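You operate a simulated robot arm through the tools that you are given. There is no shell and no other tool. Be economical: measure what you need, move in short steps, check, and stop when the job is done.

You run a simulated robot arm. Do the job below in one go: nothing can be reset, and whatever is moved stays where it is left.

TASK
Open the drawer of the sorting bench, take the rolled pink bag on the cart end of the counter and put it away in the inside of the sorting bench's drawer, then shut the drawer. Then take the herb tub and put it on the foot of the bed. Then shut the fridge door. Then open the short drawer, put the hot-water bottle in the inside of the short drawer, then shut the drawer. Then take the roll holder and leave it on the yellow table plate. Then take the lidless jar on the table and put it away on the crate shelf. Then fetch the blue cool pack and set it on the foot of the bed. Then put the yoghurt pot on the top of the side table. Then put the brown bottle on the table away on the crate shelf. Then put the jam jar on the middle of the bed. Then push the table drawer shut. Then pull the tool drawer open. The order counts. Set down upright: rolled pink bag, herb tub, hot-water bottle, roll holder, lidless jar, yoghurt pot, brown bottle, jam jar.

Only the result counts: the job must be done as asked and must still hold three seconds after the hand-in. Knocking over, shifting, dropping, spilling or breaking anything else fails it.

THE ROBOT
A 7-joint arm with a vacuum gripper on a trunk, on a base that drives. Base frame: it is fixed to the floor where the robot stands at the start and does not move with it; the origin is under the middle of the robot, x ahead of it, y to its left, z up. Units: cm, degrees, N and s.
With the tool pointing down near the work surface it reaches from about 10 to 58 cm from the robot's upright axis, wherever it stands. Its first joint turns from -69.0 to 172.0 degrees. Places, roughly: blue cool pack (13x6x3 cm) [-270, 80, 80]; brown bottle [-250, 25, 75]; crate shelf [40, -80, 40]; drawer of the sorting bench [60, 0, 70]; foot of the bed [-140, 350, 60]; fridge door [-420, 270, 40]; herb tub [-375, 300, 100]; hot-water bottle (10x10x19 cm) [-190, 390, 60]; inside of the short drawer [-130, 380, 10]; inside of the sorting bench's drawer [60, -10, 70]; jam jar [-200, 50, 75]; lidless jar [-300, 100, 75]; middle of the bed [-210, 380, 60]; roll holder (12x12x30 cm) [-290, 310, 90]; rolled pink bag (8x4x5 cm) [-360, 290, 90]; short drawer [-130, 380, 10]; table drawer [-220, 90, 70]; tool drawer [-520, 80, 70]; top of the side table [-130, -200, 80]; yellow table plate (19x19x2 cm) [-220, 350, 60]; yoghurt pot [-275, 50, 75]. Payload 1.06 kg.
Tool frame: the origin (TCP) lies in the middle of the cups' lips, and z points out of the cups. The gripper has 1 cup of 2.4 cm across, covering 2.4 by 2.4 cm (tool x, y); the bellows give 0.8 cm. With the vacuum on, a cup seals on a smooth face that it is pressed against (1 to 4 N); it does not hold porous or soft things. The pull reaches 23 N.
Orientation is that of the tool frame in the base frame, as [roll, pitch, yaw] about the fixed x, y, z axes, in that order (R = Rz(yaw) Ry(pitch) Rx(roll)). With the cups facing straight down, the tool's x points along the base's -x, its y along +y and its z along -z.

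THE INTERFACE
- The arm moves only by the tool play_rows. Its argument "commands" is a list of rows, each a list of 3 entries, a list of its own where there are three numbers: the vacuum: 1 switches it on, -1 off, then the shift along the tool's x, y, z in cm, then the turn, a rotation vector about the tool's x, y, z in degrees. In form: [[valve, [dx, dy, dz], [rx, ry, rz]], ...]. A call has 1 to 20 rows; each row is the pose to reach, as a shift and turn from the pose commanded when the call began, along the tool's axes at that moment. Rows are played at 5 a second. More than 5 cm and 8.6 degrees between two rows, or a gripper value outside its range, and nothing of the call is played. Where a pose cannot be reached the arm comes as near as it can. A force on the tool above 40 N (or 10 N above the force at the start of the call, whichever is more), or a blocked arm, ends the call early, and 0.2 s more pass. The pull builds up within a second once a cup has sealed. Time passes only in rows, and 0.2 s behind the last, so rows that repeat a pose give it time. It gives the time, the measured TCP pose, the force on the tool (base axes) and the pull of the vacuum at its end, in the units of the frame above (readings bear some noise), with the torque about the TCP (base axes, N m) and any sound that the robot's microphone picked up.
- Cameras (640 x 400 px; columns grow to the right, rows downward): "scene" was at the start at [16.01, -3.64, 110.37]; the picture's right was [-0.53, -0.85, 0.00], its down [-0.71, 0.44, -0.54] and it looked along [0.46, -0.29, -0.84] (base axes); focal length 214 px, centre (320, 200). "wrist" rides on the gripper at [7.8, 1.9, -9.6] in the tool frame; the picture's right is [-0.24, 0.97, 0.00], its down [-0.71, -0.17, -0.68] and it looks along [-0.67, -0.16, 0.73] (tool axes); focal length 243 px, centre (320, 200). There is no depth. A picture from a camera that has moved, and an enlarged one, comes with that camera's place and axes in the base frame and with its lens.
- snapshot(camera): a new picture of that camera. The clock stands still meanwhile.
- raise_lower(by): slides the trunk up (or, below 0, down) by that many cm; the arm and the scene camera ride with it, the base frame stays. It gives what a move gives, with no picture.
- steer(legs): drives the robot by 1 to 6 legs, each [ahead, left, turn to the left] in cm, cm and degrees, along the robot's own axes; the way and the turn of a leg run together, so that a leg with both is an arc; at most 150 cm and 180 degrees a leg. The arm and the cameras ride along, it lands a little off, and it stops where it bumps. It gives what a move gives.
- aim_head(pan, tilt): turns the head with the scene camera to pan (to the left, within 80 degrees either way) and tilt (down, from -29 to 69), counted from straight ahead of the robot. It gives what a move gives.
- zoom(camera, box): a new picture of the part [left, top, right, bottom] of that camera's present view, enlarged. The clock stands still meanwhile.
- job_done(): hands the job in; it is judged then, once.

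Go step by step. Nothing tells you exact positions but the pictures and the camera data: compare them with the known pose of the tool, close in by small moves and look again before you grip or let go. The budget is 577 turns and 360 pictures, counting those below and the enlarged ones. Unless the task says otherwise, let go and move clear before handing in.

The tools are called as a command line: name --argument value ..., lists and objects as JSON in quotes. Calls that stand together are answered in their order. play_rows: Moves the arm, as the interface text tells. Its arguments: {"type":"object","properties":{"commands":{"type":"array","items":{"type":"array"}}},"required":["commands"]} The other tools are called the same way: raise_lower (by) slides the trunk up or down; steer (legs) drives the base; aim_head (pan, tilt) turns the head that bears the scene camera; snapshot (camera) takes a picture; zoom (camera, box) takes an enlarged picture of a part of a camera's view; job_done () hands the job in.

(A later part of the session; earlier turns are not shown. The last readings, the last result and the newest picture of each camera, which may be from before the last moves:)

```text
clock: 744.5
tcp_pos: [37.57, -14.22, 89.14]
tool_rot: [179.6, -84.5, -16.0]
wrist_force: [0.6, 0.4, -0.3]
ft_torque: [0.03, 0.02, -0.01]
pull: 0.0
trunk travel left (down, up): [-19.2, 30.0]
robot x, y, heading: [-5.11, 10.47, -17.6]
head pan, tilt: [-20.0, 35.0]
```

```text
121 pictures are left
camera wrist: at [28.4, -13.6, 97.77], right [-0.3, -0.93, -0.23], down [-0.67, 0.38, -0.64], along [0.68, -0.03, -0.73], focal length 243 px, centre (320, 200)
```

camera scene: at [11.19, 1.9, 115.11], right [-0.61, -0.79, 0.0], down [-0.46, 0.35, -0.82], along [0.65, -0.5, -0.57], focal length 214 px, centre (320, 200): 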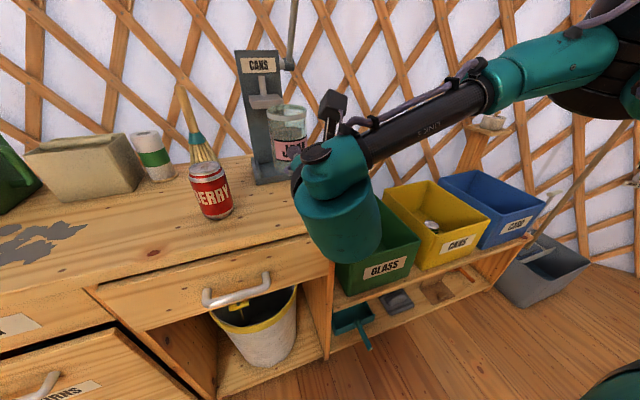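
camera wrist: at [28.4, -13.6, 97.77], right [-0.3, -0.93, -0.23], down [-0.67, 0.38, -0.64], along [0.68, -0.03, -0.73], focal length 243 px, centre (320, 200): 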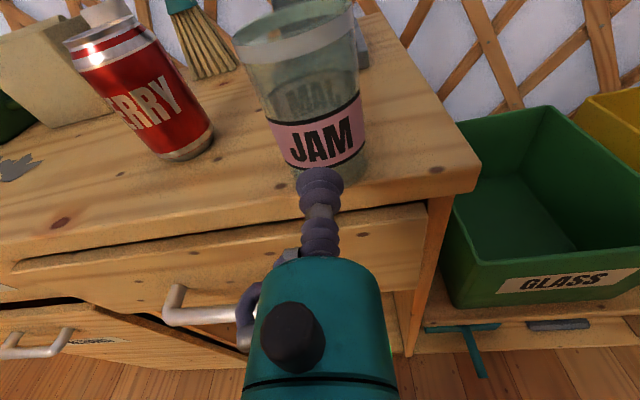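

The jar stands on the bench. I'll re-grip it higher up, just below the rim band, with the tool pointing about 10° downward.

play_rows --commands '[[-1, [1, 0, 0], [0, -2, 0]], [-1, [2.2, 0, 0], [0, -4.5, 0]]]'

snapshot --camera "wrist"

zoom --camera "scene" --box '[220, 80, 380, 200]'

```text
clock: 745.1
tcp_pos: [37.69, -14.25, 91.28]
tool_rot: [179.7, -79.9, -16.2]
wrist_force: [-0.2, 0.3, -0.4]
ft_torque: [-0.03, 0.01, -0.01]
pull: 0.0
trunk travel left (down, up): [-19.2, 30.0]
robot x, y, heading: [-4.97, 10.12, -17.4]
head pan, tilt: [-20.0, 35.0]
```

```text
120 pictures are left
camera wrist: at [29.3, -13.86, 100.68], right [-0.32, -0.92, -0.23], down [-0.72, 0.39, -0.58], along [0.62, -0.02, -0.78], focal length 243 px, centre (320, 200)
```

wrist: 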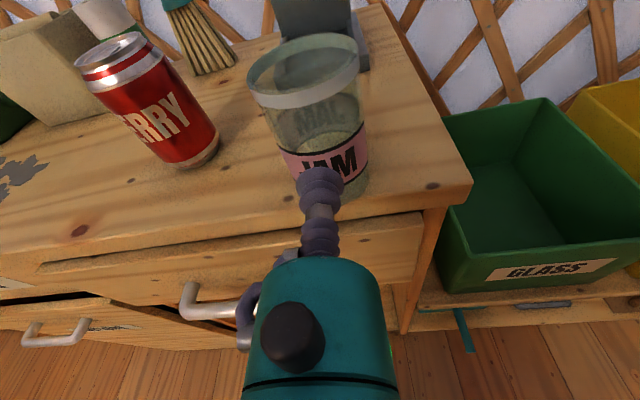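

```text
3.33 times, centred on (300, 140) of scene
camera zoom: at [14.14, 0.97, 102.6], right [-0.61, -0.79, 0.0], down [-0.45, 0.35, -0.82], along [0.65, -0.5, -0.57], focal length 715 px, centre (387, 400)
```

zoom: 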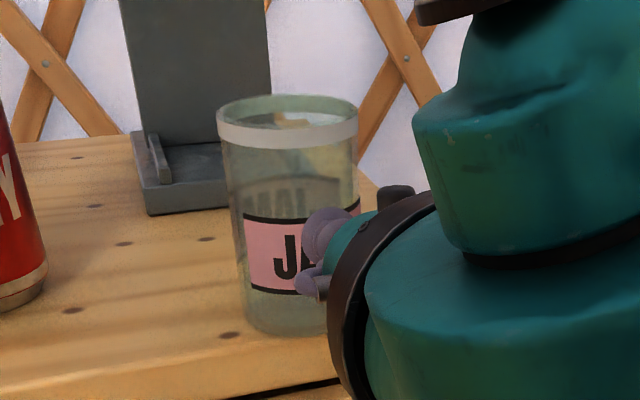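

play_rows --commands '[[1, [0, 0, 1.2], [0, 0, 0]], [1, [0, 0, 2.2], [0, 0, 0]], [1, [0, 0, 2.8], [0, 0, 0]], [1, [0, 0, 3.3], [0, 0, 0]]]'

```text
clock: 746.1
tcp_pos: [40.78, -15.15, 90.64]
tool_rot: [179.6, -80.0, -16.1]
wrist_force: [1.0, 0.2, 0.7]
ft_torque: [0.01, -0.15, 0.0]
pull: 23.4
trunk travel left (down, up): [-19.2, 30.0]
robot x, y, heading: [-4.95, 10.12, -17.4]
head pan, tilt: [-20.0, 35.0]
```

Sealed. The crate is about 31 cm deep, so I can pitch the tool down with the jar tilted ~28° and set its edge near the crate floor so that it rights itself. I'll lift, back away and pitch the tool.

raise_lower --by 14

steer --legs '[[-32, 0, 0], [0, -29, 0]]'

play_rows --commands '[[1, [-3, 0, 0.5], [0, -4, 0]], [1, [-6, 0, 1], [0, -8, 0]], [1, [-9, 0, 1.5], [0, -12, 0]], [1, [-12, 0, 2], [0, -16, 0]], [1, [-15, 0, 2.5], [0, -20, 0]], [1, [-18, 0, 3], [0, -24, 0]], [1, [-21, 0, 3.5], [0, -28, 0]]]'

snapshot --camera "wrist"

aim_head --pan -20 --tilt 35

snapshot --camera "scene"

```text
clock: 747.8
tcp_pos: [40.82, -15.24, 104.68]
tool_rot: [179.5, -79.9, -16.0]
wrist_force: [0.1, 0.0, -1.5]
ft_torque: [-0.04, -0.02, 0.01]
pull: 22.5
trunk travel left (down, up): [-33.2, 16.0]
robot x, y, heading: [-5.19, 10.13, -17.5]
head pan, tilt: [-20.0, 35.0]
```

```text
clock: 751.6
tcp_pos: [1.34, -33.31, 104.68]
tool_rot: [179.7, -79.9, -16.4]
wrist_force: [0.7, 0.1, -1.8]
ft_torque: [-0.01, -0.02, -0.02]
pull: 23.4
trunk travel left (down, up): [-33.2, 16.0]
robot x, y, heading: [-44.29, -8.07, -17.4]
head pan, tilt: [-20.0, 35.0]
```

```text
clock: 753.2
tcp_pos: [1.03, -33.35, 83.3]
tool_rot: [179.9, -52.0, -16.6]
wrist_force: [0.1, 0.2, -2.8]
ft_torque: [-0.01, -0.01, -0.01]
pull: 22.7
trunk travel left (down, up): [-33.2, 16.0]
robot x, y, heading: [-44.64, -7.77, -17.5]
head pan, tilt: [-20.0, 35.0]
```

```text
118 pictures are left
camera wrist: at [-2.21, -34.44, 95.35], right [-0.42, -0.89, -0.18], down [-0.89, 0.44, -0.13], along [0.2, 0.11, -0.97], focal length 243 px, centre (320, 200)
```

wrist: 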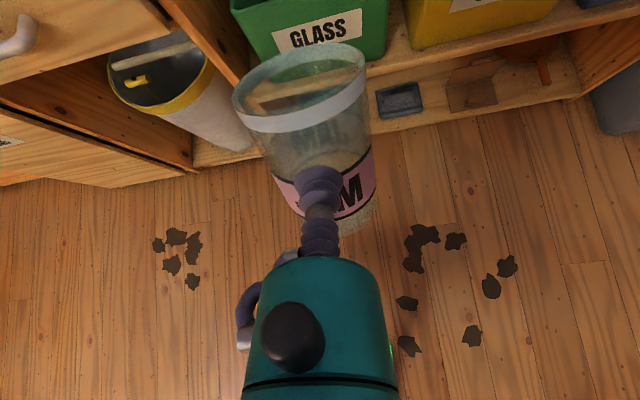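

```text
clock: 753.8
tcp_pos: [0.94, -33.19, 83.37]
tool_rot: [179.9, -51.9, -16.6]
wrist_force: [-0.7, 0.4, -1.3]
ft_torque: [-0.03, 0.0, 0.02]
pull: 23.3
trunk travel left (down, up): [-33.2, 16.0]
robot x, y, heading: [-44.4, -8.01, -17.6]
head pan, tilt: [-20.0, 35.0]
```

```text
117 pictures are left
camera scene: at [-28.57, -16.11, 116.58], right [-0.61, -0.79, 0.0], down [-0.45, 0.35, -0.82], along [0.65, -0.5, -0.57], focal length 214 px, centre (320, 200)
```

scene: 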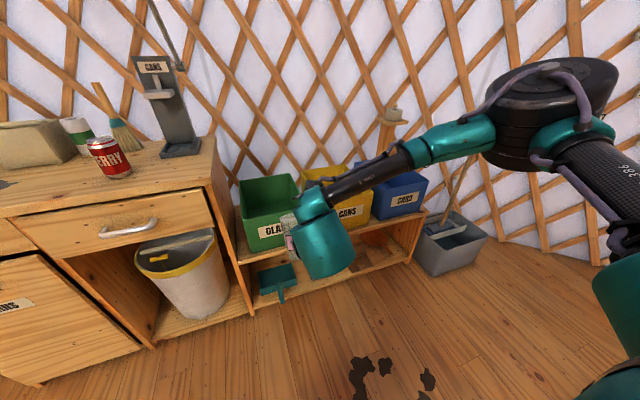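

steer --legs '[[42, 1, 0]]'

snapshot --camera "wrist"

snapshot --camera "scene"

```text
clock: 756.4
tcp_pos: [41.49, -45.3, 83.25]
tool_rot: [179.9, -51.9, -16.7]
wrist_force: [0.0, -1.0, -1.1]
ft_torque: [-0.02, -0.02, -0.01]
pull: 22.4
trunk travel left (down, up): [-33.2, 16.0]
robot x, y, heading: [-3.91, -20.01, -17.7]
head pan, tilt: [-20.0, 35.0]
```

```text
116 pictures are left
camera wrist: at [38.25, -46.42, 95.37], right [-0.42, -0.89, -0.18], down [-0.88, 0.45, -0.14], along [0.2, 0.11, -0.97], focal length 243 px, centre (320, 200)
```

wrist: 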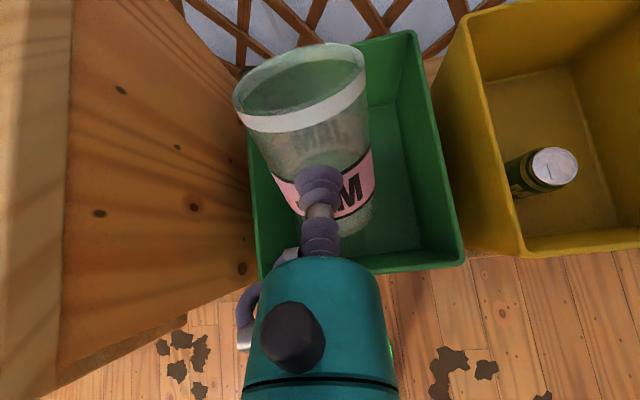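

```text
115 pictures are left
camera scene: at [11.95, -28.04, 116.58], right [-0.61, -0.79, 0.0], down [-0.45, 0.35, -0.82], along [0.65, -0.5, -0.57], focal length 214 px, centre (320, 200)
```

scene: 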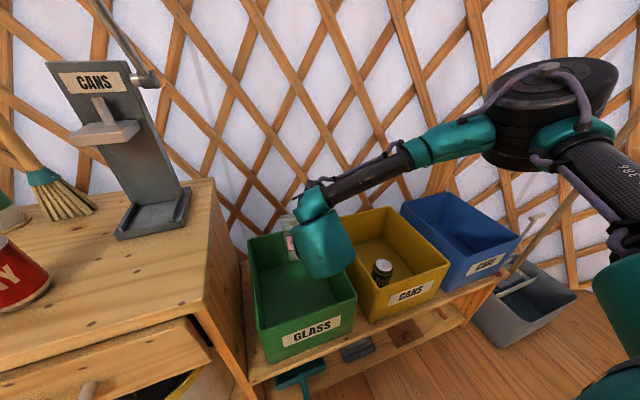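

steer --legs '[[14.7, 0, 0]]'

raise_lower --by -15

snapshot --camera "wrist"

snapshot --camera "scene"

```text
clock: 757.7
tcp_pos: [55.45, -49.85, 83.24]
tool_rot: [179.9, -52.0, -16.8]
wrist_force: [-0.4, 0.3, -1.0]
ft_torque: [0.01, -0.02, -0.03]
pull: 22.8
trunk travel left (down, up): [-33.2, 16.0]
robot x, y, heading: [10.03, -24.51, -17.7]
head pan, tilt: [-20.0, 35.0]
```

```text
clock: 759.5
tcp_pos: [55.34, -49.69, 68.33]
tool_rot: [180.0, -51.9, -16.8]
wrist_force: [0.2, 1.1, -2.6]
ft_torque: [0.01, 0.01, 0.01]
pull: 22.2
trunk travel left (down, up): [-18.2, 31.0]
robot x, y, heading: [9.94, -24.21, -17.9]
head pan, tilt: [-20.0, 35.0]
```

```text
114 pictures are left
camera wrist: at [52.12, -50.86, 80.42], right [-0.42, -0.89, -0.18], down [-0.88, 0.45, -0.14], along [0.2, 0.11, -0.97], focal length 243 px, centre (320, 200)
```

wrist: 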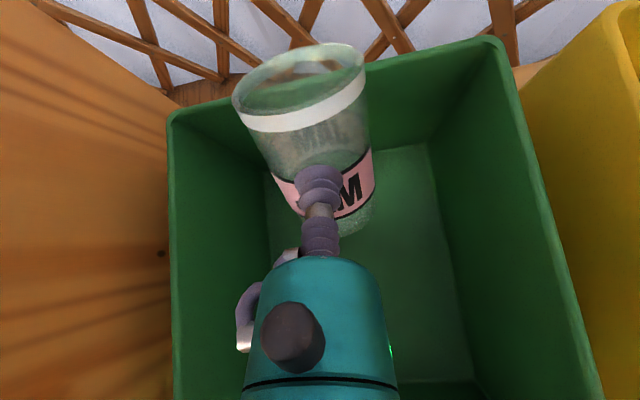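

```text
113 pictures are left
camera scene: at [29.4, -33.63, 101.5], right [-0.61, -0.79, 0.0], down [-0.45, 0.35, -0.82], along [0.65, -0.5, -0.57], focal length 214 px, centre (320, 200)
```

scene: 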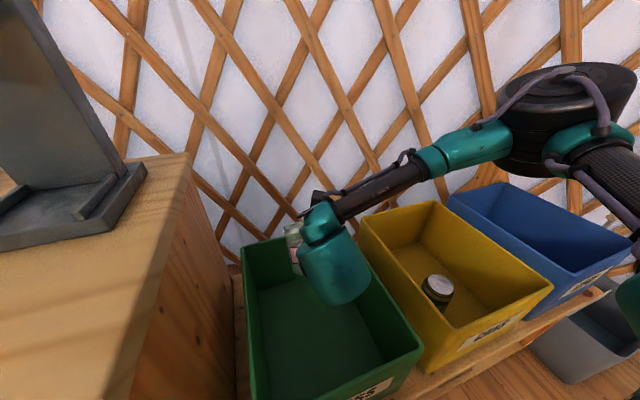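

raise_lower --by -6

snapshot --camera "wrist"

raise_lower --by -2.5

snapshot --camera "scene"

```text
clock: 760.5
tcp_pos: [55.41, -49.72, 62.34]
tool_rot: [-180.0, -52.0, -16.6]
wrist_force: [-0.5, -0.1, -1.7]
ft_torque: [0.01, -0.03, -0.02]
pull: 23.3
trunk travel left (down, up): [-12.2, 37.0]
robot x, y, heading: [10.11, -24.23, -17.9]
head pan, tilt: [-20.0, 35.0]
```

```text
112 pictures are left
camera wrist: at [52.11, -50.85, 74.42], right [-0.42, -0.89, -0.18], down [-0.88, 0.45, -0.14], along [0.2, 0.11, -0.97], focal length 243 px, centre (320, 200)
```

wrist: 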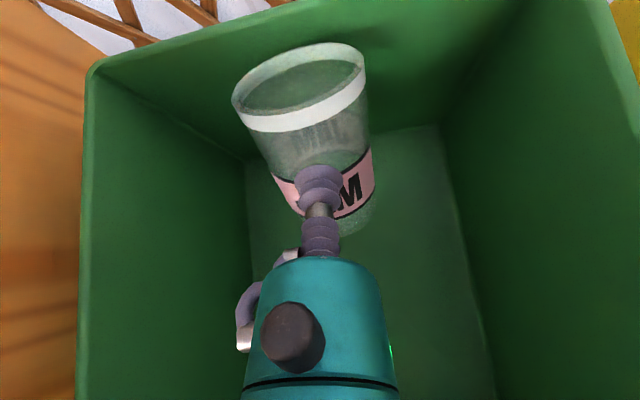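

```text
clock: 761.2
tcp_pos: [55.39, -49.69, 59.78]
tool_rot: [180.0, -52.0, -16.6]
wrist_force: [0.5, -0.1, -1.8]
ft_torque: [-0.02, -0.01, 0.0]
pull: 22.4
trunk travel left (down, up): [-9.7, 39.5]
robot x, y, heading: [9.85, -24.29, -17.8]
head pan, tilt: [-20.0, 35.0]
```

```text
111 pictures are left
camera scene: at [32.41, -34.59, 91.73], right [-0.61, -0.79, 0.0], down [-0.45, 0.35, -0.82], along [0.65, -0.5, -0.57], focal length 214 px, centre (320, 200)
```

scene: 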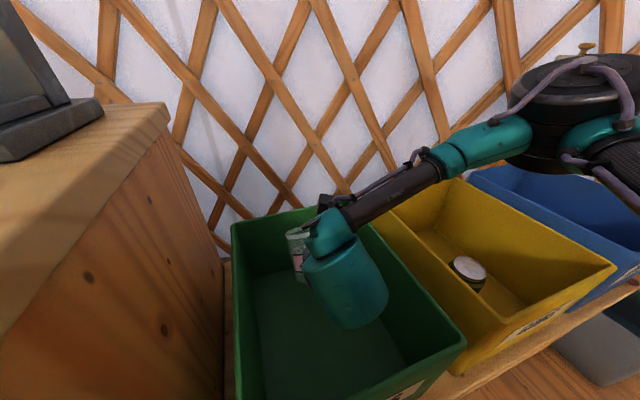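

raise_lower --by -1.5

raise_lower --by -1

raise_lower --by -0.8

snapshot --camera "wrist"

```text
clock: 761.8
tcp_pos: [55.31, -49.75, 58.32]
tool_rot: [179.9, -52.0, -16.8]
wrist_force: [-0.1, -0.7, -1.1]
ft_torque: [0.0, -0.01, 0.0]
pull: 22.5
trunk travel left (down, up): [-8.2, 41.0]
robot x, y, heading: [9.73, -24.23, -17.8]
head pan, tilt: [-20.0, 35.0]
```

```text
clock: 762.4
tcp_pos: [55.41, -49.76, 57.37]
tool_rot: [179.9, -52.0, -16.8]
wrist_force: [-0.4, -1.5, -1.6]
ft_torque: [-0.03, -0.01, -0.04]
pull: 23.1
trunk travel left (down, up): [-7.2, 42.0]
robot x, y, heading: [10.01, -24.49, -17.8]
head pan, tilt: [-20.0, 35.0]
```

```text
clock: 763.0
tcp_pos: [55.29, -49.73, 56.46]
tool_rot: [180.0, -51.8, -16.7]
wrist_force: [-0.9, 0.4, -1.7]
ft_torque: [-0.02, -0.03, -0.02]
pull: 23.4
trunk travel left (down, up): [-6.4, 42.8]
robot x, y, heading: [9.88, -23.97, -17.8]
head pan, tilt: [-20.0, 35.0]
```

```text
110 pictures are left
camera wrist: at [52.12, -50.85, 68.58], right [-0.42, -0.89, -0.18], down [-0.89, 0.45, -0.14], along [0.2, 0.11, -0.97], focal length 243 px, centre (320, 200)
```

wrist: 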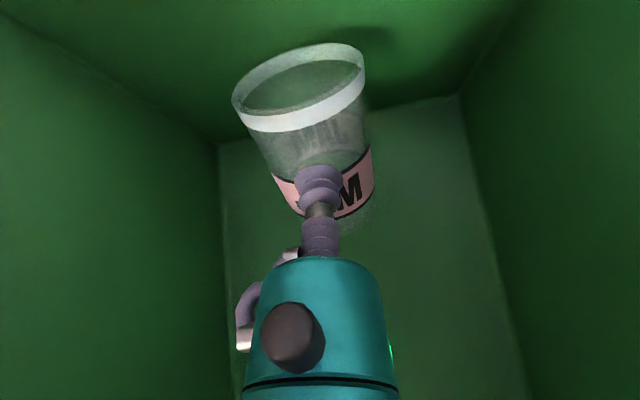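

raise_lower --by -0.8

raise_lower --by -0.8

raise_lower --by -0.8

```text
clock: 763.5
tcp_pos: [55.32, -49.64, 55.84]
tool_rot: [179.9, -51.9, -16.8]
wrist_force: [0.1, 0.3, -0.5]
ft_torque: [0.0, -0.02, 0.01]
pull: 23.7
trunk travel left (down, up): [-5.6, 43.6]
robot x, y, heading: [10.0, -24.02, -17.6]
head pan, tilt: [-20.0, 35.0]
```

```text
clock: 764.1
tcp_pos: [55.35, -49.8, 54.94]
tool_rot: [179.9, -52.1, -16.7]
wrist_force: [-0.3, -0.3, -1.6]
ft_torque: [0.01, 0.0, 0.03]
pull: 23.1
trunk travel left (down, up): [-4.8, 44.4]
robot x, y, heading: [10.14, -24.33, -17.8]
head pan, tilt: [-20.0, 35.0]
```

```text
clock: 764.7
tcp_pos: [55.37, -49.72, 54.09]
tool_rot: [179.9, -52.0, -16.8]
wrist_force: [-0.7, -0.8, -2.4]
ft_torque: [-0.01, 0.04, -0.02]
pull: 22.5
trunk travel left (down, up): [-4.0, 45.2]
robot x, y, heading: [10.15, -24.21, -17.5]
head pan, tilt: [-20.0, 35.0]
```

raise_lower --by -1

raise_lower --by -1

raise_lower --by -1

snapshot --camera "wrist"

snapshot --camera "scene"

```text
clock: 765.2
tcp_pos: [55.28, -49.61, 53.36]
tool_rot: [-180.0, -52.1, -16.7]
wrist_force: [-4.7, 1.8, 16.2]
ft_torque: [-0.03, -0.05, -0.01]
pull: 22.6
trunk travel left (down, up): [-3.0, 46.2]
robot x, y, heading: [9.74, -24.02, -17.8]
head pan, tilt: [-20.0, 35.0]
```

```text
clock: 765.8
tcp_pos: [55.29, -49.85, 52.23]
tool_rot: [179.8, -52.0, -16.8]
wrist_force: [-3.8, 2.2, 20.8]
ft_torque: [-0.09, -0.36, -0.02]
pull: 22.8
trunk travel left (down, up): [-2.0, 47.2]
robot x, y, heading: [9.99, -24.12, -18.0]
head pan, tilt: [-20.0, 35.0]
```

```text
clock: 766.4
tcp_pos: [55.24, -49.71, 51.11]
tool_rot: [179.9, -52.0, -16.6]
wrist_force: [-5.0, 2.0, 19.1]
ft_torque: [-0.1, -0.46, 0.01]
pull: 22.8
trunk travel left (down, up): [-1.0, 48.2]
robot x, y, heading: [9.9, -24.79, -17.6]
head pan, tilt: [-20.0, 35.0]
```

```text
109 pictures are left
camera wrist: at [52.04, -50.82, 63.23], right [-0.42, -0.89, -0.18], down [-0.88, 0.45, -0.14], along [0.2, 0.11, -0.97], focal length 243 px, centre (320, 200)
```

wrist: 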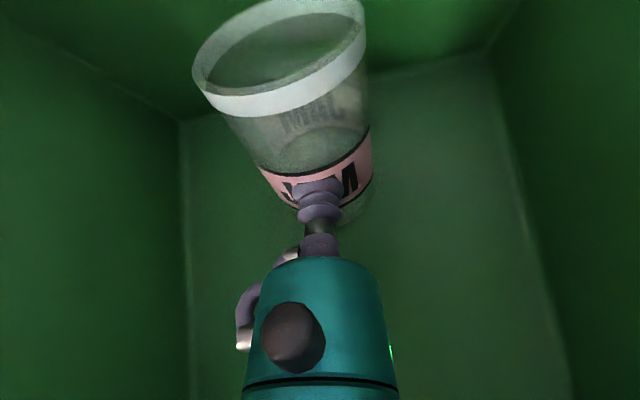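

```text
108 pictures are left
camera scene: at [34.59, -35.27, 83.58], right [-0.61, -0.79, 0.0], down [-0.45, 0.35, -0.82], along [0.65, -0.5, -0.57], focal length 214 px, centre (320, 200)
```

scene: 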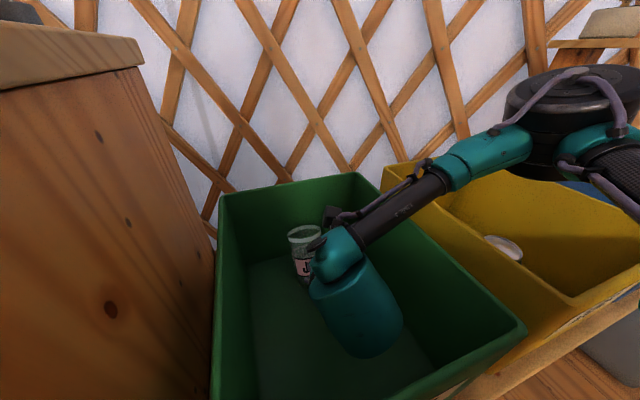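

The jar's edge is on the crate floor. I'll relieve the pressure slightly, tilt the jar a bit further upright and release so it rights itself.

play_rows --commands '[[1, [0.8, 0, -1.2], [0, 3, 0]], [1, [1, 0, -1.5], [0, 6, 0]]]'

snapshot --camera "wrist"

```text
clock: 767.0
tcp_pos: [54.78, -49.58, 52.78]
tool_rot: [179.8, -58.0, -16.6]
wrist_force: [0.6, 0.1, -1.2]
ft_torque: [-0.02, -0.09, -0.06]
pull: 22.9
trunk travel left (down, up): [-1.0, 48.2]
robot x, y, heading: [9.9, -24.31, -17.9]
head pan, tilt: [-20.0, 35.0]
```

```text
107 pictures are left
camera wrist: at [50.39, -50.37, 64.53], right [-0.4, -0.89, -0.2], down [-0.87, 0.44, -0.24], along [0.3, 0.08, -0.95], focal length 243 px, centre (320, 200)
```

wrist: 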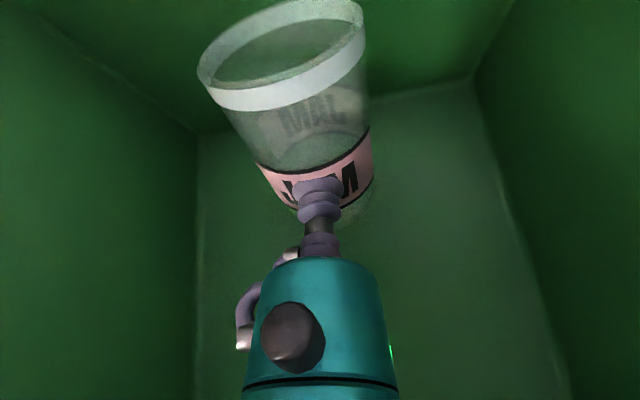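

play_rows --commands '[[1, [0, 0, -0.3], [0, 4, 0]], [1, [0, 0, -0.5], [0, 8, 0]]]'

snapshot --camera "scene"

snapshot --camera "wrist"

```text
clock: 767.6
tcp_pos: [54.46, -49.45, 53.13]
tool_rot: [179.9, -66.0, -16.7]
wrist_force: [-0.3, 0.4, -1.6]
ft_torque: [-0.04, -0.06, -0.01]
pull: 23.1
trunk travel left (down, up): [-1.0, 48.2]
robot x, y, heading: [10.23, -24.27, -17.7]
head pan, tilt: [-20.0, 35.0]
```

```text
106 pictures are left
camera scene: at [34.71, -35.33, 83.54], right [-0.61, -0.79, 0.0], down [-0.45, 0.35, -0.82], along [0.65, -0.5, -0.57], focal length 214 px, centre (320, 200)
```

scene: 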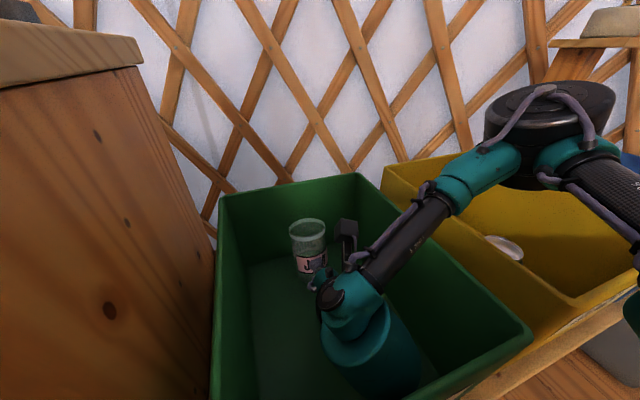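

```text
105 pictures are left
camera wrist: at [48.49, -49.79, 64.16], right [-0.37, -0.9, -0.21], down [-0.83, 0.43, -0.37], along [0.42, 0.04, -0.9], focal length 243 px, centre (320, 200)
```

wrist: 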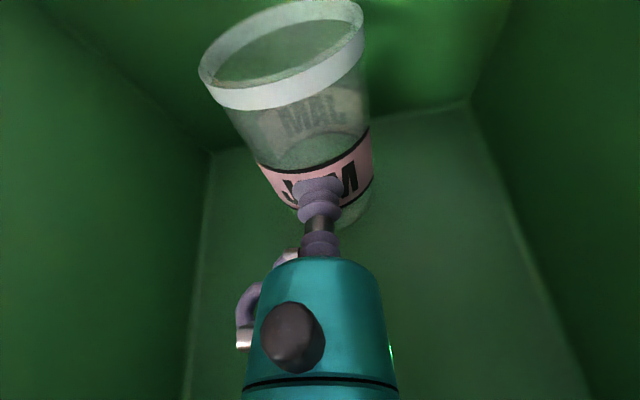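

play_rows --commands '[[1, [0, 0, -0.3], [0, 4, 0]], [1, [0, 0, -0.5], [0, 7, 0]]]'

zoom --camera "scene" --box '[200, 160, 440, 340]'

```text
clock: 768.2
tcp_pos: [55.3, -49.99, 56.39]
tool_rot: [179.6, -72.3, -16.6]
wrist_force: [-0.6, -1.3, -2.9]
ft_torque: [-0.02, -0.09, 0.01]
pull: 22.8
out of reach, approached as far as the arm can: row 1, 2
trunk travel left (down, up): [-1.0, 48.2]
robot x, y, heading: [9.96, -24.47, -17.8]
head pan, tilt: [-20.0, 35.0]
```

```text
2.22 times, centred on (320, 250) of scene
camera zoom: at [34.7, -35.33, 83.54], right [-0.61, -0.79, 0.0], down [-0.45, 0.35, -0.82], along [0.65, -0.5, -0.57], focal length 477 px, centre (320, 89)
```

zoom: 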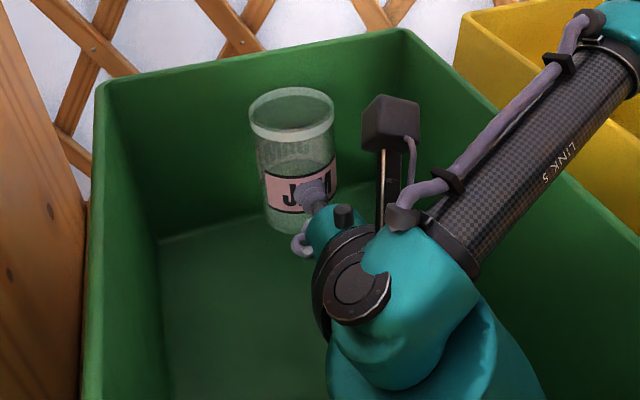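

play_rows --commands '[[1, [-1.5, 0, 0], [0, -1, 0]], [1, [-3, 0, 0], [0, -2, 0]], [1, [-4, 0, 0.3], [0, -3, 0]]]'

zoom --camera "scene" --box '[200, 160, 440, 340]'

```text
clock: 769.0
tcp_pos: [54.57, -50.02, 54.8]
tool_rot: [179.9, -69.9, -16.7]
wrist_force: [0.1, 1.0, -1.5]
ft_torque: [0.0, -0.06, 0.01]
pull: 22.3
out of reach, approached as far as the arm can: row 1, 2, 3
trunk travel left (down, up): [-1.0, 48.2]
robot x, y, heading: [9.96, -24.33, -18.0]
head pan, tilt: [-20.0, 35.0]
```

```text
2.22 times, centred on (320, 250) of scene
camera zoom: at [34.7, -35.33, 83.54], right [-0.61, -0.79, 0.0], down [-0.45, 0.35, -0.82], along [0.65, -0.5, -0.57], focal length 477 px, centre (320, 89)
```

zoom: 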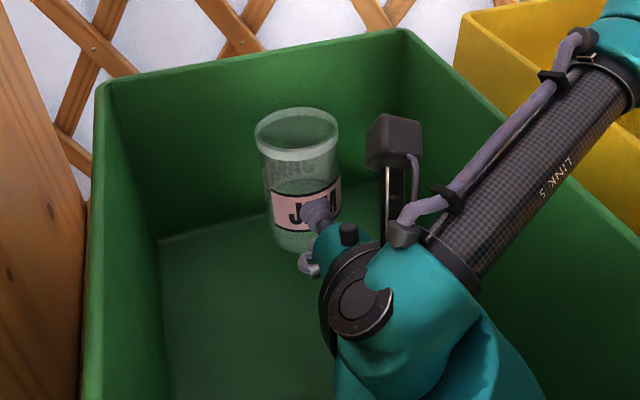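

play_rows --commands '[[1, [-1, 0, 0.5], [0, -3, 0]], [1, [-2, 0, 1], [0, -6, 0]], [1, [-3, 0, 1.5], [0, -8, 0]]]'

raise_lower --by -0.9

zoom --camera "scene" --box '[200, 160, 440, 340]'

```text
clock: 769.8
tcp_pos: [55.02, -50.18, 51.65]
tool_rot: [179.9, -61.9, -16.5]
wrist_force: [-0.5, -0.3, -1.3]
ft_torque: [0.0, -0.07, 0.02]
pull: 23.2
trunk travel left (down, up): [-1.0, 48.2]
robot x, y, heading: [9.98, -24.71, -17.8]
head pan, tilt: [-20.0, 35.0]
```

```text
clock: 770.4
tcp_pos: [54.98, -50.08, 50.77]
tool_rot: [179.9, -62.1, -16.7]
wrist_force: [-3.9, 1.0, 11.7]
ft_torque: [-0.09, -0.36, -0.01]
pull: 23.0
trunk travel left (down, up): [-0.1, 49.1]
robot x, y, heading: [9.89, -24.53, -17.6]
head pan, tilt: [-20.0, 35.0]
```

```text
2.22 times, centred on (320, 250) of scene
camera zoom: at [34.69, -35.31, 83.08], right [-0.61, -0.79, 0.0], down [-0.45, 0.35, -0.82], along [0.65, -0.5, -0.57], focal length 477 px, centre (320, 89)
```

zoom: 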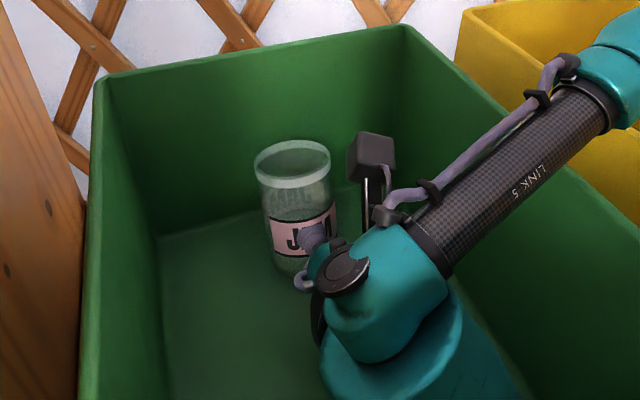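

Edge contact again with a modest tilt. I'll release and withdraw along the tool axis.

play_rows --commands '[[-1, [0.4, 0, -0.3], [0, 0, 0]], [-1, [0.4, 0, -0.3], [0, 0, 0]], [-1, [0.4, 0, -0.3], [0, 0, 0]], [-1, [0.4, 0, -0.3], [0, 0, 0]], [-1, [0.4, 0, -0.3], [0, 0, 0]], [-1, [0.4, 0, -0.8], [0, 0, 0]]]'

zoom --camera "scene" --box '[200, 160, 440, 340]'

snapshot --camera "wrist"

```text
clock: 771.8
tcp_pos: [54.49, -49.96, 51.42]
tool_rot: [179.8, -62.0, -16.7]
wrist_force: [-0.3, -0.4, 0.5]
ft_torque: [0.03, 0.0, -0.01]
pull: 0.1
trunk travel left (down, up): [-0.1, 49.1]
robot x, y, heading: [9.93, -24.71, -18.0]
head pan, tilt: [-20.0, 35.0]
```

```text
2.22 times, centred on (320, 250) of scene
camera zoom: at [34.76, -35.35, 83.05], right [-0.61, -0.79, 0.0], down [-0.45, 0.35, -0.82], along [0.65, -0.5, -0.57], focal length 477 px, centre (320, 89)
```

zoom: 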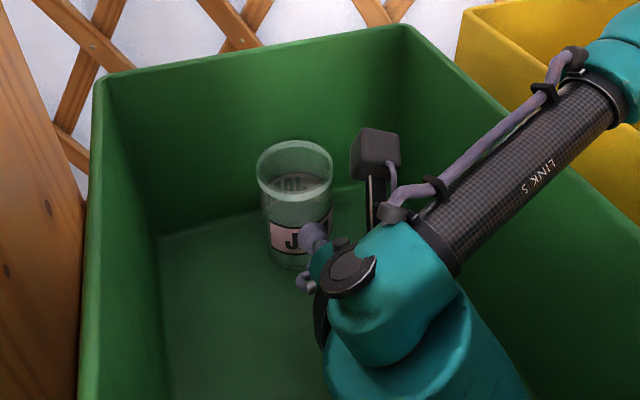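

```text
100 pictures are left
camera wrist: at [49.37, -50.45, 62.83], right [-0.39, -0.9, -0.21], down [-0.85, 0.43, -0.3], along [0.36, 0.06, -0.93], focal length 243 px, centre (320, 200)
```

wrist: 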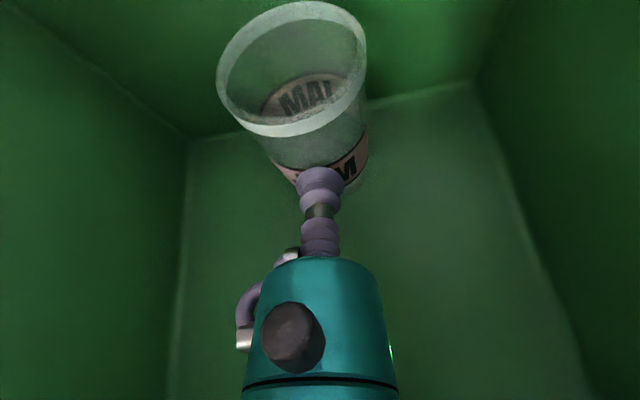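

play_rows --commands '[[-1, [0, 0, -0.5], [0, 0, 0]], [-1, [0, 0, -1], [0, 0, 0]], [-1, [0, 0, -1.6], [0, 0, 0]], [-1, [0, 0, -2.4], [0, 0, 0]], [-1, [0.5, 0, -3.2], [0, 0, 0]]]'

raise_lower --by 10

snapshot --camera "wrist"

```text
clock: 773.0
tcp_pos: [52.93, -49.31, 52.35]
tool_rot: [179.9, -62.0, -16.6]
wrist_force: [0.1, -0.2, -0.2]
ft_torque: [-0.02, -0.01, 0.03]
pull: 0.0
out of reach, approached as far as the arm can: row 4, 5
trunk travel left (down, up): [-0.1, 49.1]
robot x, y, heading: [9.82, -24.38, -17.7]
head pan, tilt: [-20.0, 35.0]
```

```text
clock: 774.3
tcp_pos: [52.95, -49.34, 62.47]
tool_rot: [179.8, -62.0, -16.6]
wrist_force: [-0.4, 1.2, -0.7]
ft_torque: [-0.01, -0.01, -0.02]
pull: 0.0
trunk travel left (down, up): [-10.1, 39.1]
robot x, y, heading: [9.91, -24.35, -17.7]
head pan, tilt: [-20.0, 35.0]
```

```text
99 pictures are left
camera wrist: at [47.78, -49.85, 73.83], right [-0.39, -0.9, -0.21], down [-0.85, 0.43, -0.3], along [0.36, 0.06, -0.93], focal length 243 px, centre (320, 200)
```

wrist: 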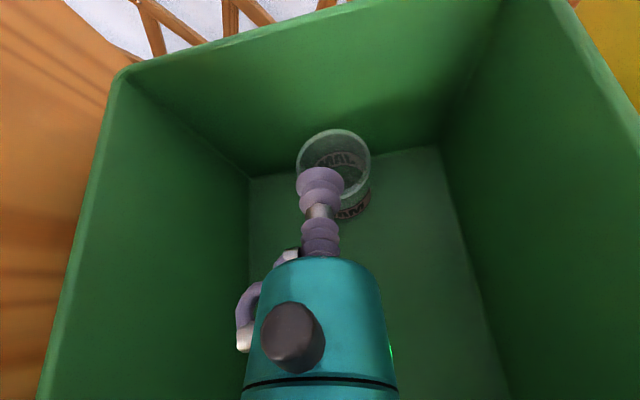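

The jar stands upright in the glass crate on the crate shelf. I'll withdraw, restore the tool to its normal downward pose, and head for the blue cool pack.

raise_lower --by 32

steer --legs '[[-45, 0, 0]]'

play_rows --commands '[[-1, [0, 0, 0], [0, 0, -8]], [-1, [0, 0, 0], [0, 0, -16]], [-1, [0, 0, 0], [0, 0, -24]], [-1, [0, 0, 0], [0, 0, -32]], [-1, [0, 0, 0], [0, 0, -40]], [-1, [0, 0, 0], [0, 0, -48]], [-1, [0, 0, 0], [0, 0, -56]], [-1, [0, 0, 0], [0, 0, -64]], [-1, [0, 0, 0], [0, 0, -72]], [-1, [0, 0, 0], [0, 0, -80]], [-1, [0, 0, 0], [0, 0, -88]], [-1, [0, 0, 0], [0, 0, -90]]]'

play_rows --commands '[[-1, [0, 0, 0], [0, 0, -8]], [-1, [0, 0, 0], [0, 0, -16]], [-1, [0, 0, 0], [0, 0, -24]], [-1, [0, 0, 0], [0, 0, -32]], [-1, [0, 0, 0], [0, 0, -40]], [-1, [0, 0, 0], [0, 0, -48]], [-1, [0, 0, 0], [0, 0, -56]], [-1, [0, 0, 0], [0, 0, -64]], [-1, [0, 0, 0], [0, 0, -72]], [-1, [0, 0, 0], [0, 0, -80]], [-1, [0, 0, 0], [0, 0, -88]], [-1, [0, 0, 0], [0, 0, -90]]]'

play_rows --commands '[[-1, [0, 0, 0], [0, 8, 0]], [-1, [0, 0, 0], [0, 16, 0]], [-1, [0, 0, 0], [0, 24, 0]], [-1, [0, 0, 0], [0, 32, 0]], [-1, [0, 0, 0], [0, 40, 0]], [-1, [0, 0, 0], [0, 48, 0]], [-1, [0, 0, 0], [0, 56, 0]], [-1, [0, 0, 0], [0, 62, 0]]]'

```text
clock: 777.5
tcp_pos: [53.04, -49.26, 94.45]
tool_rot: [179.9, -61.9, -16.6]
wrist_force: [0.3, -0.2, 0.2]
ft_torque: [-0.01, 0.0, 0.0]
pull: 0.1
trunk travel left (down, up): [-42.1, 7.1]
robot x, y, heading: [9.68, -24.76, -17.6]
head pan, tilt: [-20.0, 35.0]
```

```text
clock: 780.2
tcp_pos: [9.99, -35.72, 94.41]
tool_rot: [179.9, -62.1, -16.9]
wrist_force: [-0.4, -0.4, -0.4]
ft_torque: [0.01, 0.0, 0.01]
pull: 0.1
trunk travel left (down, up): [-42.1, 7.1]
robot x, y, heading: [-32.74, -10.44, -17.9]
head pan, tilt: [-20.0, 35.0]
```

```text
clock: 782.8
tcp_pos: [10.03, -35.76, 94.43]
tool_rot: [118.1, 0.3, 73.1]
wrist_force: [-1.1, -0.1, -0.6]
ft_torque: [0.02, 0.02, 0.02]
pull: 0.1
trunk travel left (down, up): [-42.1, 7.1]
robot x, y, heading: [-32.47, -10.26, -18.2]
head pan, tilt: [-20.0, 35.0]
```

```text
clock: 785.4
tcp_pos: [10.09, -35.8, 94.45]
tool_rot: [-179.6, 61.9, 163.4]
wrist_force: [0.6, 0.4, -0.3]
ft_torque: [0.01, 0.01, 0.02]
pull: 0.1
trunk travel left (down, up): [-42.1, 7.1]
robot x, y, heading: [-32.89, -10.46, -18.1]
head pan, tilt: [-20.0, 35.0]
```

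```text
clock: 787.2
tcp_pos: [10.08, -35.71, 94.47]
tool_rot: [179.9, 2.7, 162.9]
wrist_force: [0.2, -0.5, 0.4]
ft_torque: [-0.04, -0.04, 0.03]
pull: 0.1
out of reach, approached as far as the arm can: row 8
trunk travel left (down, up): [-42.1, 7.1]
robot x, y, heading: [-32.58, -10.0, -17.8]
head pan, tilt: [-20.0, 35.0]
```

steer --legs '[[0, 0, 131], [120, 0, 0], [54, 0, 0], [0, 0, 61], [140, 0, 0], [0, 0, 95]]'

aim_head --pan -10 --tilt 35

snapshot --camera "scene"

```text
clock: 814.8
tcp_pos: [-254.13, 115.7, 94.45]
tool_rot: [-180.0, 2.8, 89.5]
wrist_force: [-0.1, 0.4, 0.0]
ft_torque: [0.0, 0.0, -0.02]
pull: 0.1
trunk travel left (down, up): [-42.1, 7.1]
robot x, y, heading: [-242.09, 164.25, -91.2]
head pan, tilt: [-20.0, 35.0]
```

```text
clock: 815.5
tcp_pos: [-254.08, 115.73, 94.48]
tool_rot: [-180.0, 3.0, 89.7]
wrist_force: [-0.7, 0.3, -0.2]
ft_torque: [0.01, -0.01, -0.01]
pull: 0.1
trunk travel left (down, up): [-42.1, 7.1]
robot x, y, heading: [-241.93, 164.28, -91.3]
head pan, tilt: [-10.0, 35.0]
```

```text
98 pictures are left
camera scene: at [-244.18, 149.23, 126.25], right [-0.98, 0.2, 0.0], down [0.11, 0.56, -0.82], along [-0.16, -0.8, -0.57], focal length 214 px, centre (320, 200)
```

scene: 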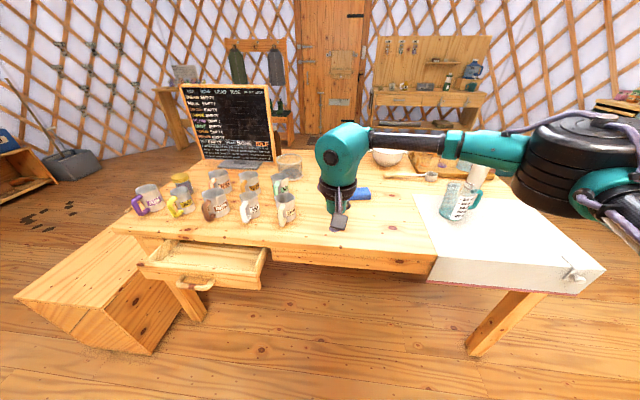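

steer --legs '[[0, -18, 0], [32, 0, 0]]'

play_rows --commands '[[-1, [-2, 0, 2], [0, 1, 0]], [-1, [-4.5, 0, 4], [0, 2, 0]], [-1, [-7, 0, 6], [0, 3, 0]]]'

snapshot --camera "wrist"

```text
clock: 818.7
tcp_pos: [-273.0, 84.17, 94.42]
tool_rot: [180.0, 2.9, 89.5]
wrist_force: [-1.1, -0.6, -0.2]
ft_torque: [0.03, 0.02, -0.01]
pull: 0.1
trunk travel left (down, up): [-42.1, 7.1]
robot x, y, heading: [-261.18, 132.84, -91.1]
head pan, tilt: [-10.0, 35.0]
```

```text
clock: 819.5
tcp_pos: [-276.91, 81.39, 89.78]
tool_rot: [180.0, 0.0, 89.6]
wrist_force: [1.0, -1.2, 0.1]
ft_torque: [0.02, 0.0, 0.0]
pull: 0.2
out of reach, approached as far as the arm can: row 1, 2, 3
trunk travel left (down, up): [-42.1, 7.1]
robot x, y, heading: [-261.33, 132.7, -91.3]
head pan, tilt: [-10.0, 35.0]
```

```text
97 pictures are left
camera wrist: at [-275.05, 89.0, 99.39], right [0.97, -0.24, 0.0], down [-0.18, -0.71, 0.69], along [-0.17, -0.67, -0.73], focal length 243 px, centre (320, 200)
```

wrist: 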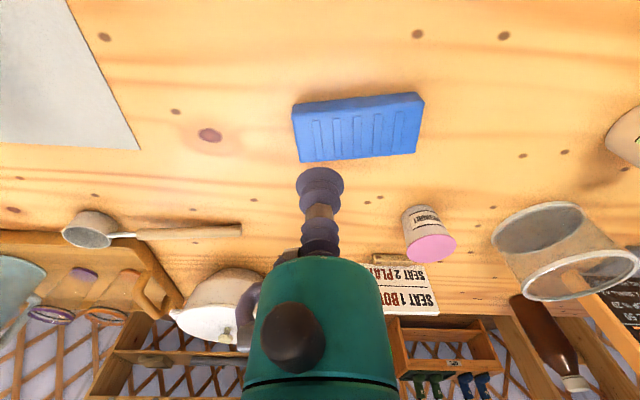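

steer --legs '[[5.3, 2.8, 0]]'

play_rows --commands '[[1, [0, 0, 4], [0, 0, 0]], [1, [0, 0, 8], [0, 0, 0]], [1, [0, 0, 11], [0, 0, 0]], [1, [0, 0, 12.5], [0, 0, 0]], [1, [0, 0, 13.5], [0, 0, 0]], [1, [0, 0, 14.3], [0, 0, 0]], [1, [0, 0, 15], [0, 0, 0]]]'

```text
clock: 820.5
tcp_pos: [-274.23, 75.98, 89.75]
tool_rot: [180.0, -0.1, 89.6]
wrist_force: [0.6, 0.1, -0.3]
ft_torque: [0.04, 0.05, 0.02]
pull: 0.2
trunk travel left (down, up): [-42.1, 7.1]
robot x, y, heading: [-258.7, 127.17, -91.3]
head pan, tilt: [-10.0, 35.0]
```

```text
clock: 822.1
tcp_pos: [-277.34, 79.47, 78.21]
tool_rot: [-179.9, 0.1, 89.6]
wrist_force: [-0.5, 0.1, -0.4]
ft_torque: [0.02, -0.03, 0.0]
pull: 0.1
out of reach, approached as far as the arm can: row 1, 2, 3, 4, 5, 6, 7
trunk travel left (down, up): [-42.1, 7.1]
robot x, y, heading: [-258.17, 127.5, -91.2]
head pan, tilt: [-10.0, 35.0]
```

steer --legs '[[3.5, 3.1, 0]]'

raise_lower --by -2.2

raise_lower --by -0.8

raise_lower --by -0.6

```text
clock: 823.0
tcp_pos: [-274.46, 75.93, 78.22]
tool_rot: [-179.9, 0.0, 89.6]
wrist_force: [0.0, 0.4, -0.5]
ft_torque: [0.05, 0.03, 0.0]
pull: 0.1
trunk travel left (down, up): [-42.1, 7.1]
robot x, y, heading: [-255.61, 124.03, -91.6]
head pan, tilt: [-10.0, 35.0]
```

```text
clock: 823.7
tcp_pos: [-274.36, 76.11, 76.15]
tool_rot: [-180.0, 0.1, 89.5]
wrist_force: [-2.2, 5.2, 18.4]
ft_torque: [-0.05, -0.04, -0.05]
pull: 23.1
trunk travel left (down, up): [-39.9, 9.3]
robot x, y, heading: [-255.91, 123.7, -91.4]
head pan, tilt: [-10.0, 35.0]
```

```text
clock: 824.0
tcp_pos: [-274.24, 75.84, 76.21]
tool_rot: [179.8, 0.2, 89.3]
wrist_force: [-1.7, 6.2, 17.8]
ft_torque: [-0.1, -0.04, -0.1]
pull: 23.0
trunk travel left (down, up): [-39.7, 9.5]
robot x, y, heading: [-255.29, 123.76, -91.3]
head pan, tilt: [-10.0, 35.0]
stopped: the force on the tool passed its limit (the readings are from after the stop); the commanded pose is now the measured one
```

```text
clock: 824.4
tcp_pos: [-274.31, 75.75, 76.26]
tool_rot: [179.7, 0.4, 89.4]
wrist_force: [-1.9, 5.9, 19.0]
ft_torque: [-0.05, -0.02, -0.09]
pull: 23.1
trunk travel left (down, up): [-39.4, 9.8]
robot x, y, heading: [-255.45, 123.51, -91.2]
head pan, tilt: [-10.0, 35.0]
stopped: the force on the tool passed its limit (the readings are from after the stop); the commanded pose is now the measured one
```

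Sealed on the cool pack. Lift and back off.

raise_lower --by 9

steer --legs '[[-60, 0, 0]]'

snapshot --camera "wrist"

```text
clock: 825.7
tcp_pos: [-274.39, 72.81, 96.43]
tool_rot: [180.0, 13.5, 89.5]
wrist_force: [-0.6, 0.4, -2.0]
ft_torque: [0.04, 0.0, 0.0]
pull: 23.0
trunk travel left (down, up): [-48.4, 0.8]
robot x, y, heading: [-255.62, 123.88, -91.4]
head pan, tilt: [-10.0, 35.0]
```

```text
clock: 829.1
tcp_pos: [-272.83, 132.79, 96.45]
tool_rot: [-179.9, 13.5, 89.7]
wrist_force: [0.5, 0.4, -1.1]
ft_torque: [-0.01, 0.02, -0.02]
pull: 22.9
trunk travel left (down, up): [-48.4, 0.8]
robot x, y, heading: [-254.09, 183.44, -91.2]
head pan, tilt: [-10.0, 35.0]
```

```text
96 pictures are left
camera wrist: at [-270.99, 142.58, 104.0], right [0.97, -0.23, 0.06], down [-0.17, -0.53, 0.83], along [-0.17, -0.82, -0.55], focal length 243 px, centre (320, 200)
```

wrist: 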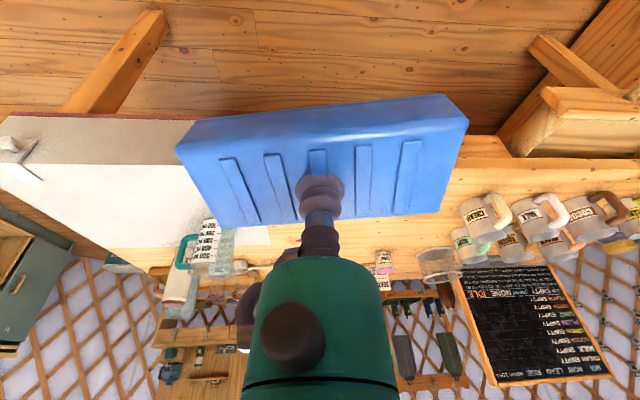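

I have the pack. I'll raise and tuck the arm here, then return to the bed corridor on the ladder side as before.

play_rows --commands '[[1, [0.2, -2, -4], [0, 2.5, 0]], [1, [0.4, -4, -8], [0, 5, 0]], [1, [0.6, -6, -12], [0, 7.5, 0]], [1, [0.8, -8, -16], [0, 10, 0]], [1, [1, -10, -20], [0, 13.5, 0]], [1, [1.2, -12, -23], [0, 13.5, 0]], [1, [1.2, -14, -25], [0, 13.5, 0]]]'

steer --legs '[[0, 0, 166], [85, -5, 0]]'

```text
clock: 830.7
tcp_pos: [-286.83, 139.89, 120.5]
tool_rot: [179.9, -0.1, 89.5]
wrist_force: [0.1, 0.2, -2.0]
ft_torque: [0.01, -0.03, 0.0]
pull: 23.4
trunk travel left (down, up): [-48.4, 0.8]
robot x, y, heading: [-254.01, 184.03, -91.3]
head pan, tilt: [-10.0, 35.0]
```

```text
clock: 840.1
tcp_pos: [-196.31, 254.83, 122.85]
tool_rot: [179.4, 2.4, -106.9]
wrist_force: [-0.7, -2.3, -1.9]
ft_torque: [-0.12, 0.06, -0.09]
pull: 22.6
trunk travel left (down, up): [-48.4, 0.8]
robot x, y, heading: [-238.74, 226.0, 71.9]
head pan, tilt: [-10.0, 35.0]
stopped in leg 2: the robot was blocked; the commanded pose is now the measured one
```

The arm brushed the ladder. I'll back off and pass farther left.

steer --legs '[[-14, 0, 0], [0, 26, 0]]'

aim_head --pan -40 --tilt 20

snapshot --camera "scene"

```text
clock: 842.9
tcp_pos: [-223.58, 253.25, 120.88]
tool_rot: [179.3, 0.0, -106.8]
wrist_force: [-0.2, 0.4, -1.4]
ft_torque: [-0.07, 0.01, 0.0]
pull: 23.0
trunk travel left (down, up): [-48.4, 0.8]
robot x, y, heading: [-267.53, 221.02, 71.8]
head pan, tilt: [-10.0, 35.0]
```

```text
clock: 843.9
tcp_pos: [-223.55, 253.25, 120.84]
tool_rot: [179.5, 0.0, -106.8]
wrist_force: [-0.4, 0.4, -1.6]
ft_torque: [-0.03, 0.0, -0.04]
pull: 22.9
trunk travel left (down, up): [-48.4, 0.8]
robot x, y, heading: [-267.74, 221.23, 72.0]
head pan, tilt: [-40.0, 20.0]
```

```text
95 pictures are left
camera scene: at [-259.3, 227.05, 135.74], right [0.53, -0.85, 0.0], down [-0.29, -0.18, -0.94], along [0.8, 0.5, -0.34], focal length 214 px, centre (320, 200)
```

scene: 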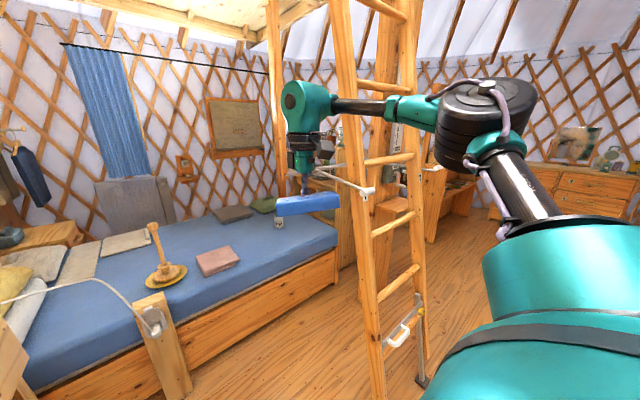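

steer --legs '[[10, 6, 0], [50, 0, 3], [22, 0, 0]]'

```text
clock: 848.9
tcp_pos: [-208.02, 336.16, 120.81]
tool_rot: [179.3, -0.1, -103.8]
wrist_force: [0.3, 0.7, -1.6]
ft_torque: [-0.11, -0.02, -0.04]
pull: 22.9
trunk travel left (down, up): [-48.4, 0.8]
robot x, y, heading: [-250.13, 301.74, 75.2]
head pan, tilt: [-40.0, 20.0]
```

steer --legs '[[0, -24, 0]]'

raise_lower --by -40

steer --legs '[[0, -24, 0]]'

snapshot --camera "wrist"

```text
clock: 850.7
tcp_pos: [-184.93, 330.02, 120.74]
tool_rot: [179.4, -0.1, -103.8]
wrist_force: [0.1, -0.3, -2.0]
ft_torque: [-0.04, 0.04, 0.0]
pull: 22.7
trunk travel left (down, up): [-48.4, 0.8]
robot x, y, heading: [-227.16, 295.72, 75.0]
head pan, tilt: [-40.0, 20.0]
```

```text
clock: 854.5
tcp_pos: [-185.09, 330.03, 80.89]
tool_rot: [179.4, 0.0, -103.7]
wrist_force: [0.1, 0.7, -1.8]
ft_torque: [-0.04, -0.02, 0.03]
pull: 22.9
trunk travel left (down, up): [-8.4, 40.8]
robot x, y, heading: [-227.32, 295.72, 74.7]
head pan, tilt: [-40.0, 20.0]
```

```text
clock: 856.3
tcp_pos: [-162.31, 323.93, 80.86]
tool_rot: [179.4, 0.0, -103.7]
wrist_force: [-0.3, 0.9, -2.3]
ft_torque: [-0.06, 0.01, 0.0]
pull: 23.0
trunk travel left (down, up): [-8.4, 40.8]
robot x, y, heading: [-204.58, 289.19, 75.1]
head pan, tilt: [-40.0, 20.0]
```

```text
94 pictures are left
camera wrist: at [-165.96, 316.66, 90.46], right [-0.89, 0.46, 0.01], down [0.34, 0.65, 0.68], along [0.31, 0.61, -0.73], focal length 243 px, centre (320, 200)
```

wrist: 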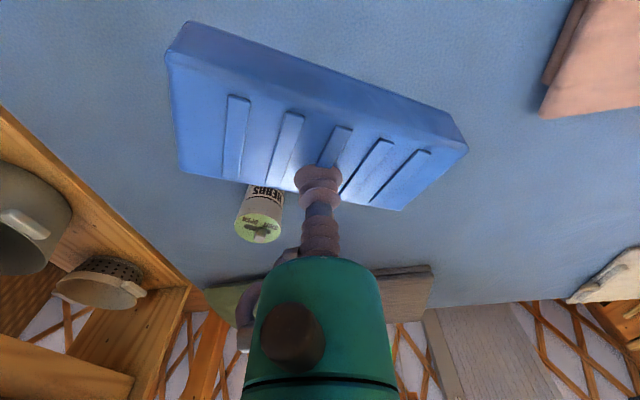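

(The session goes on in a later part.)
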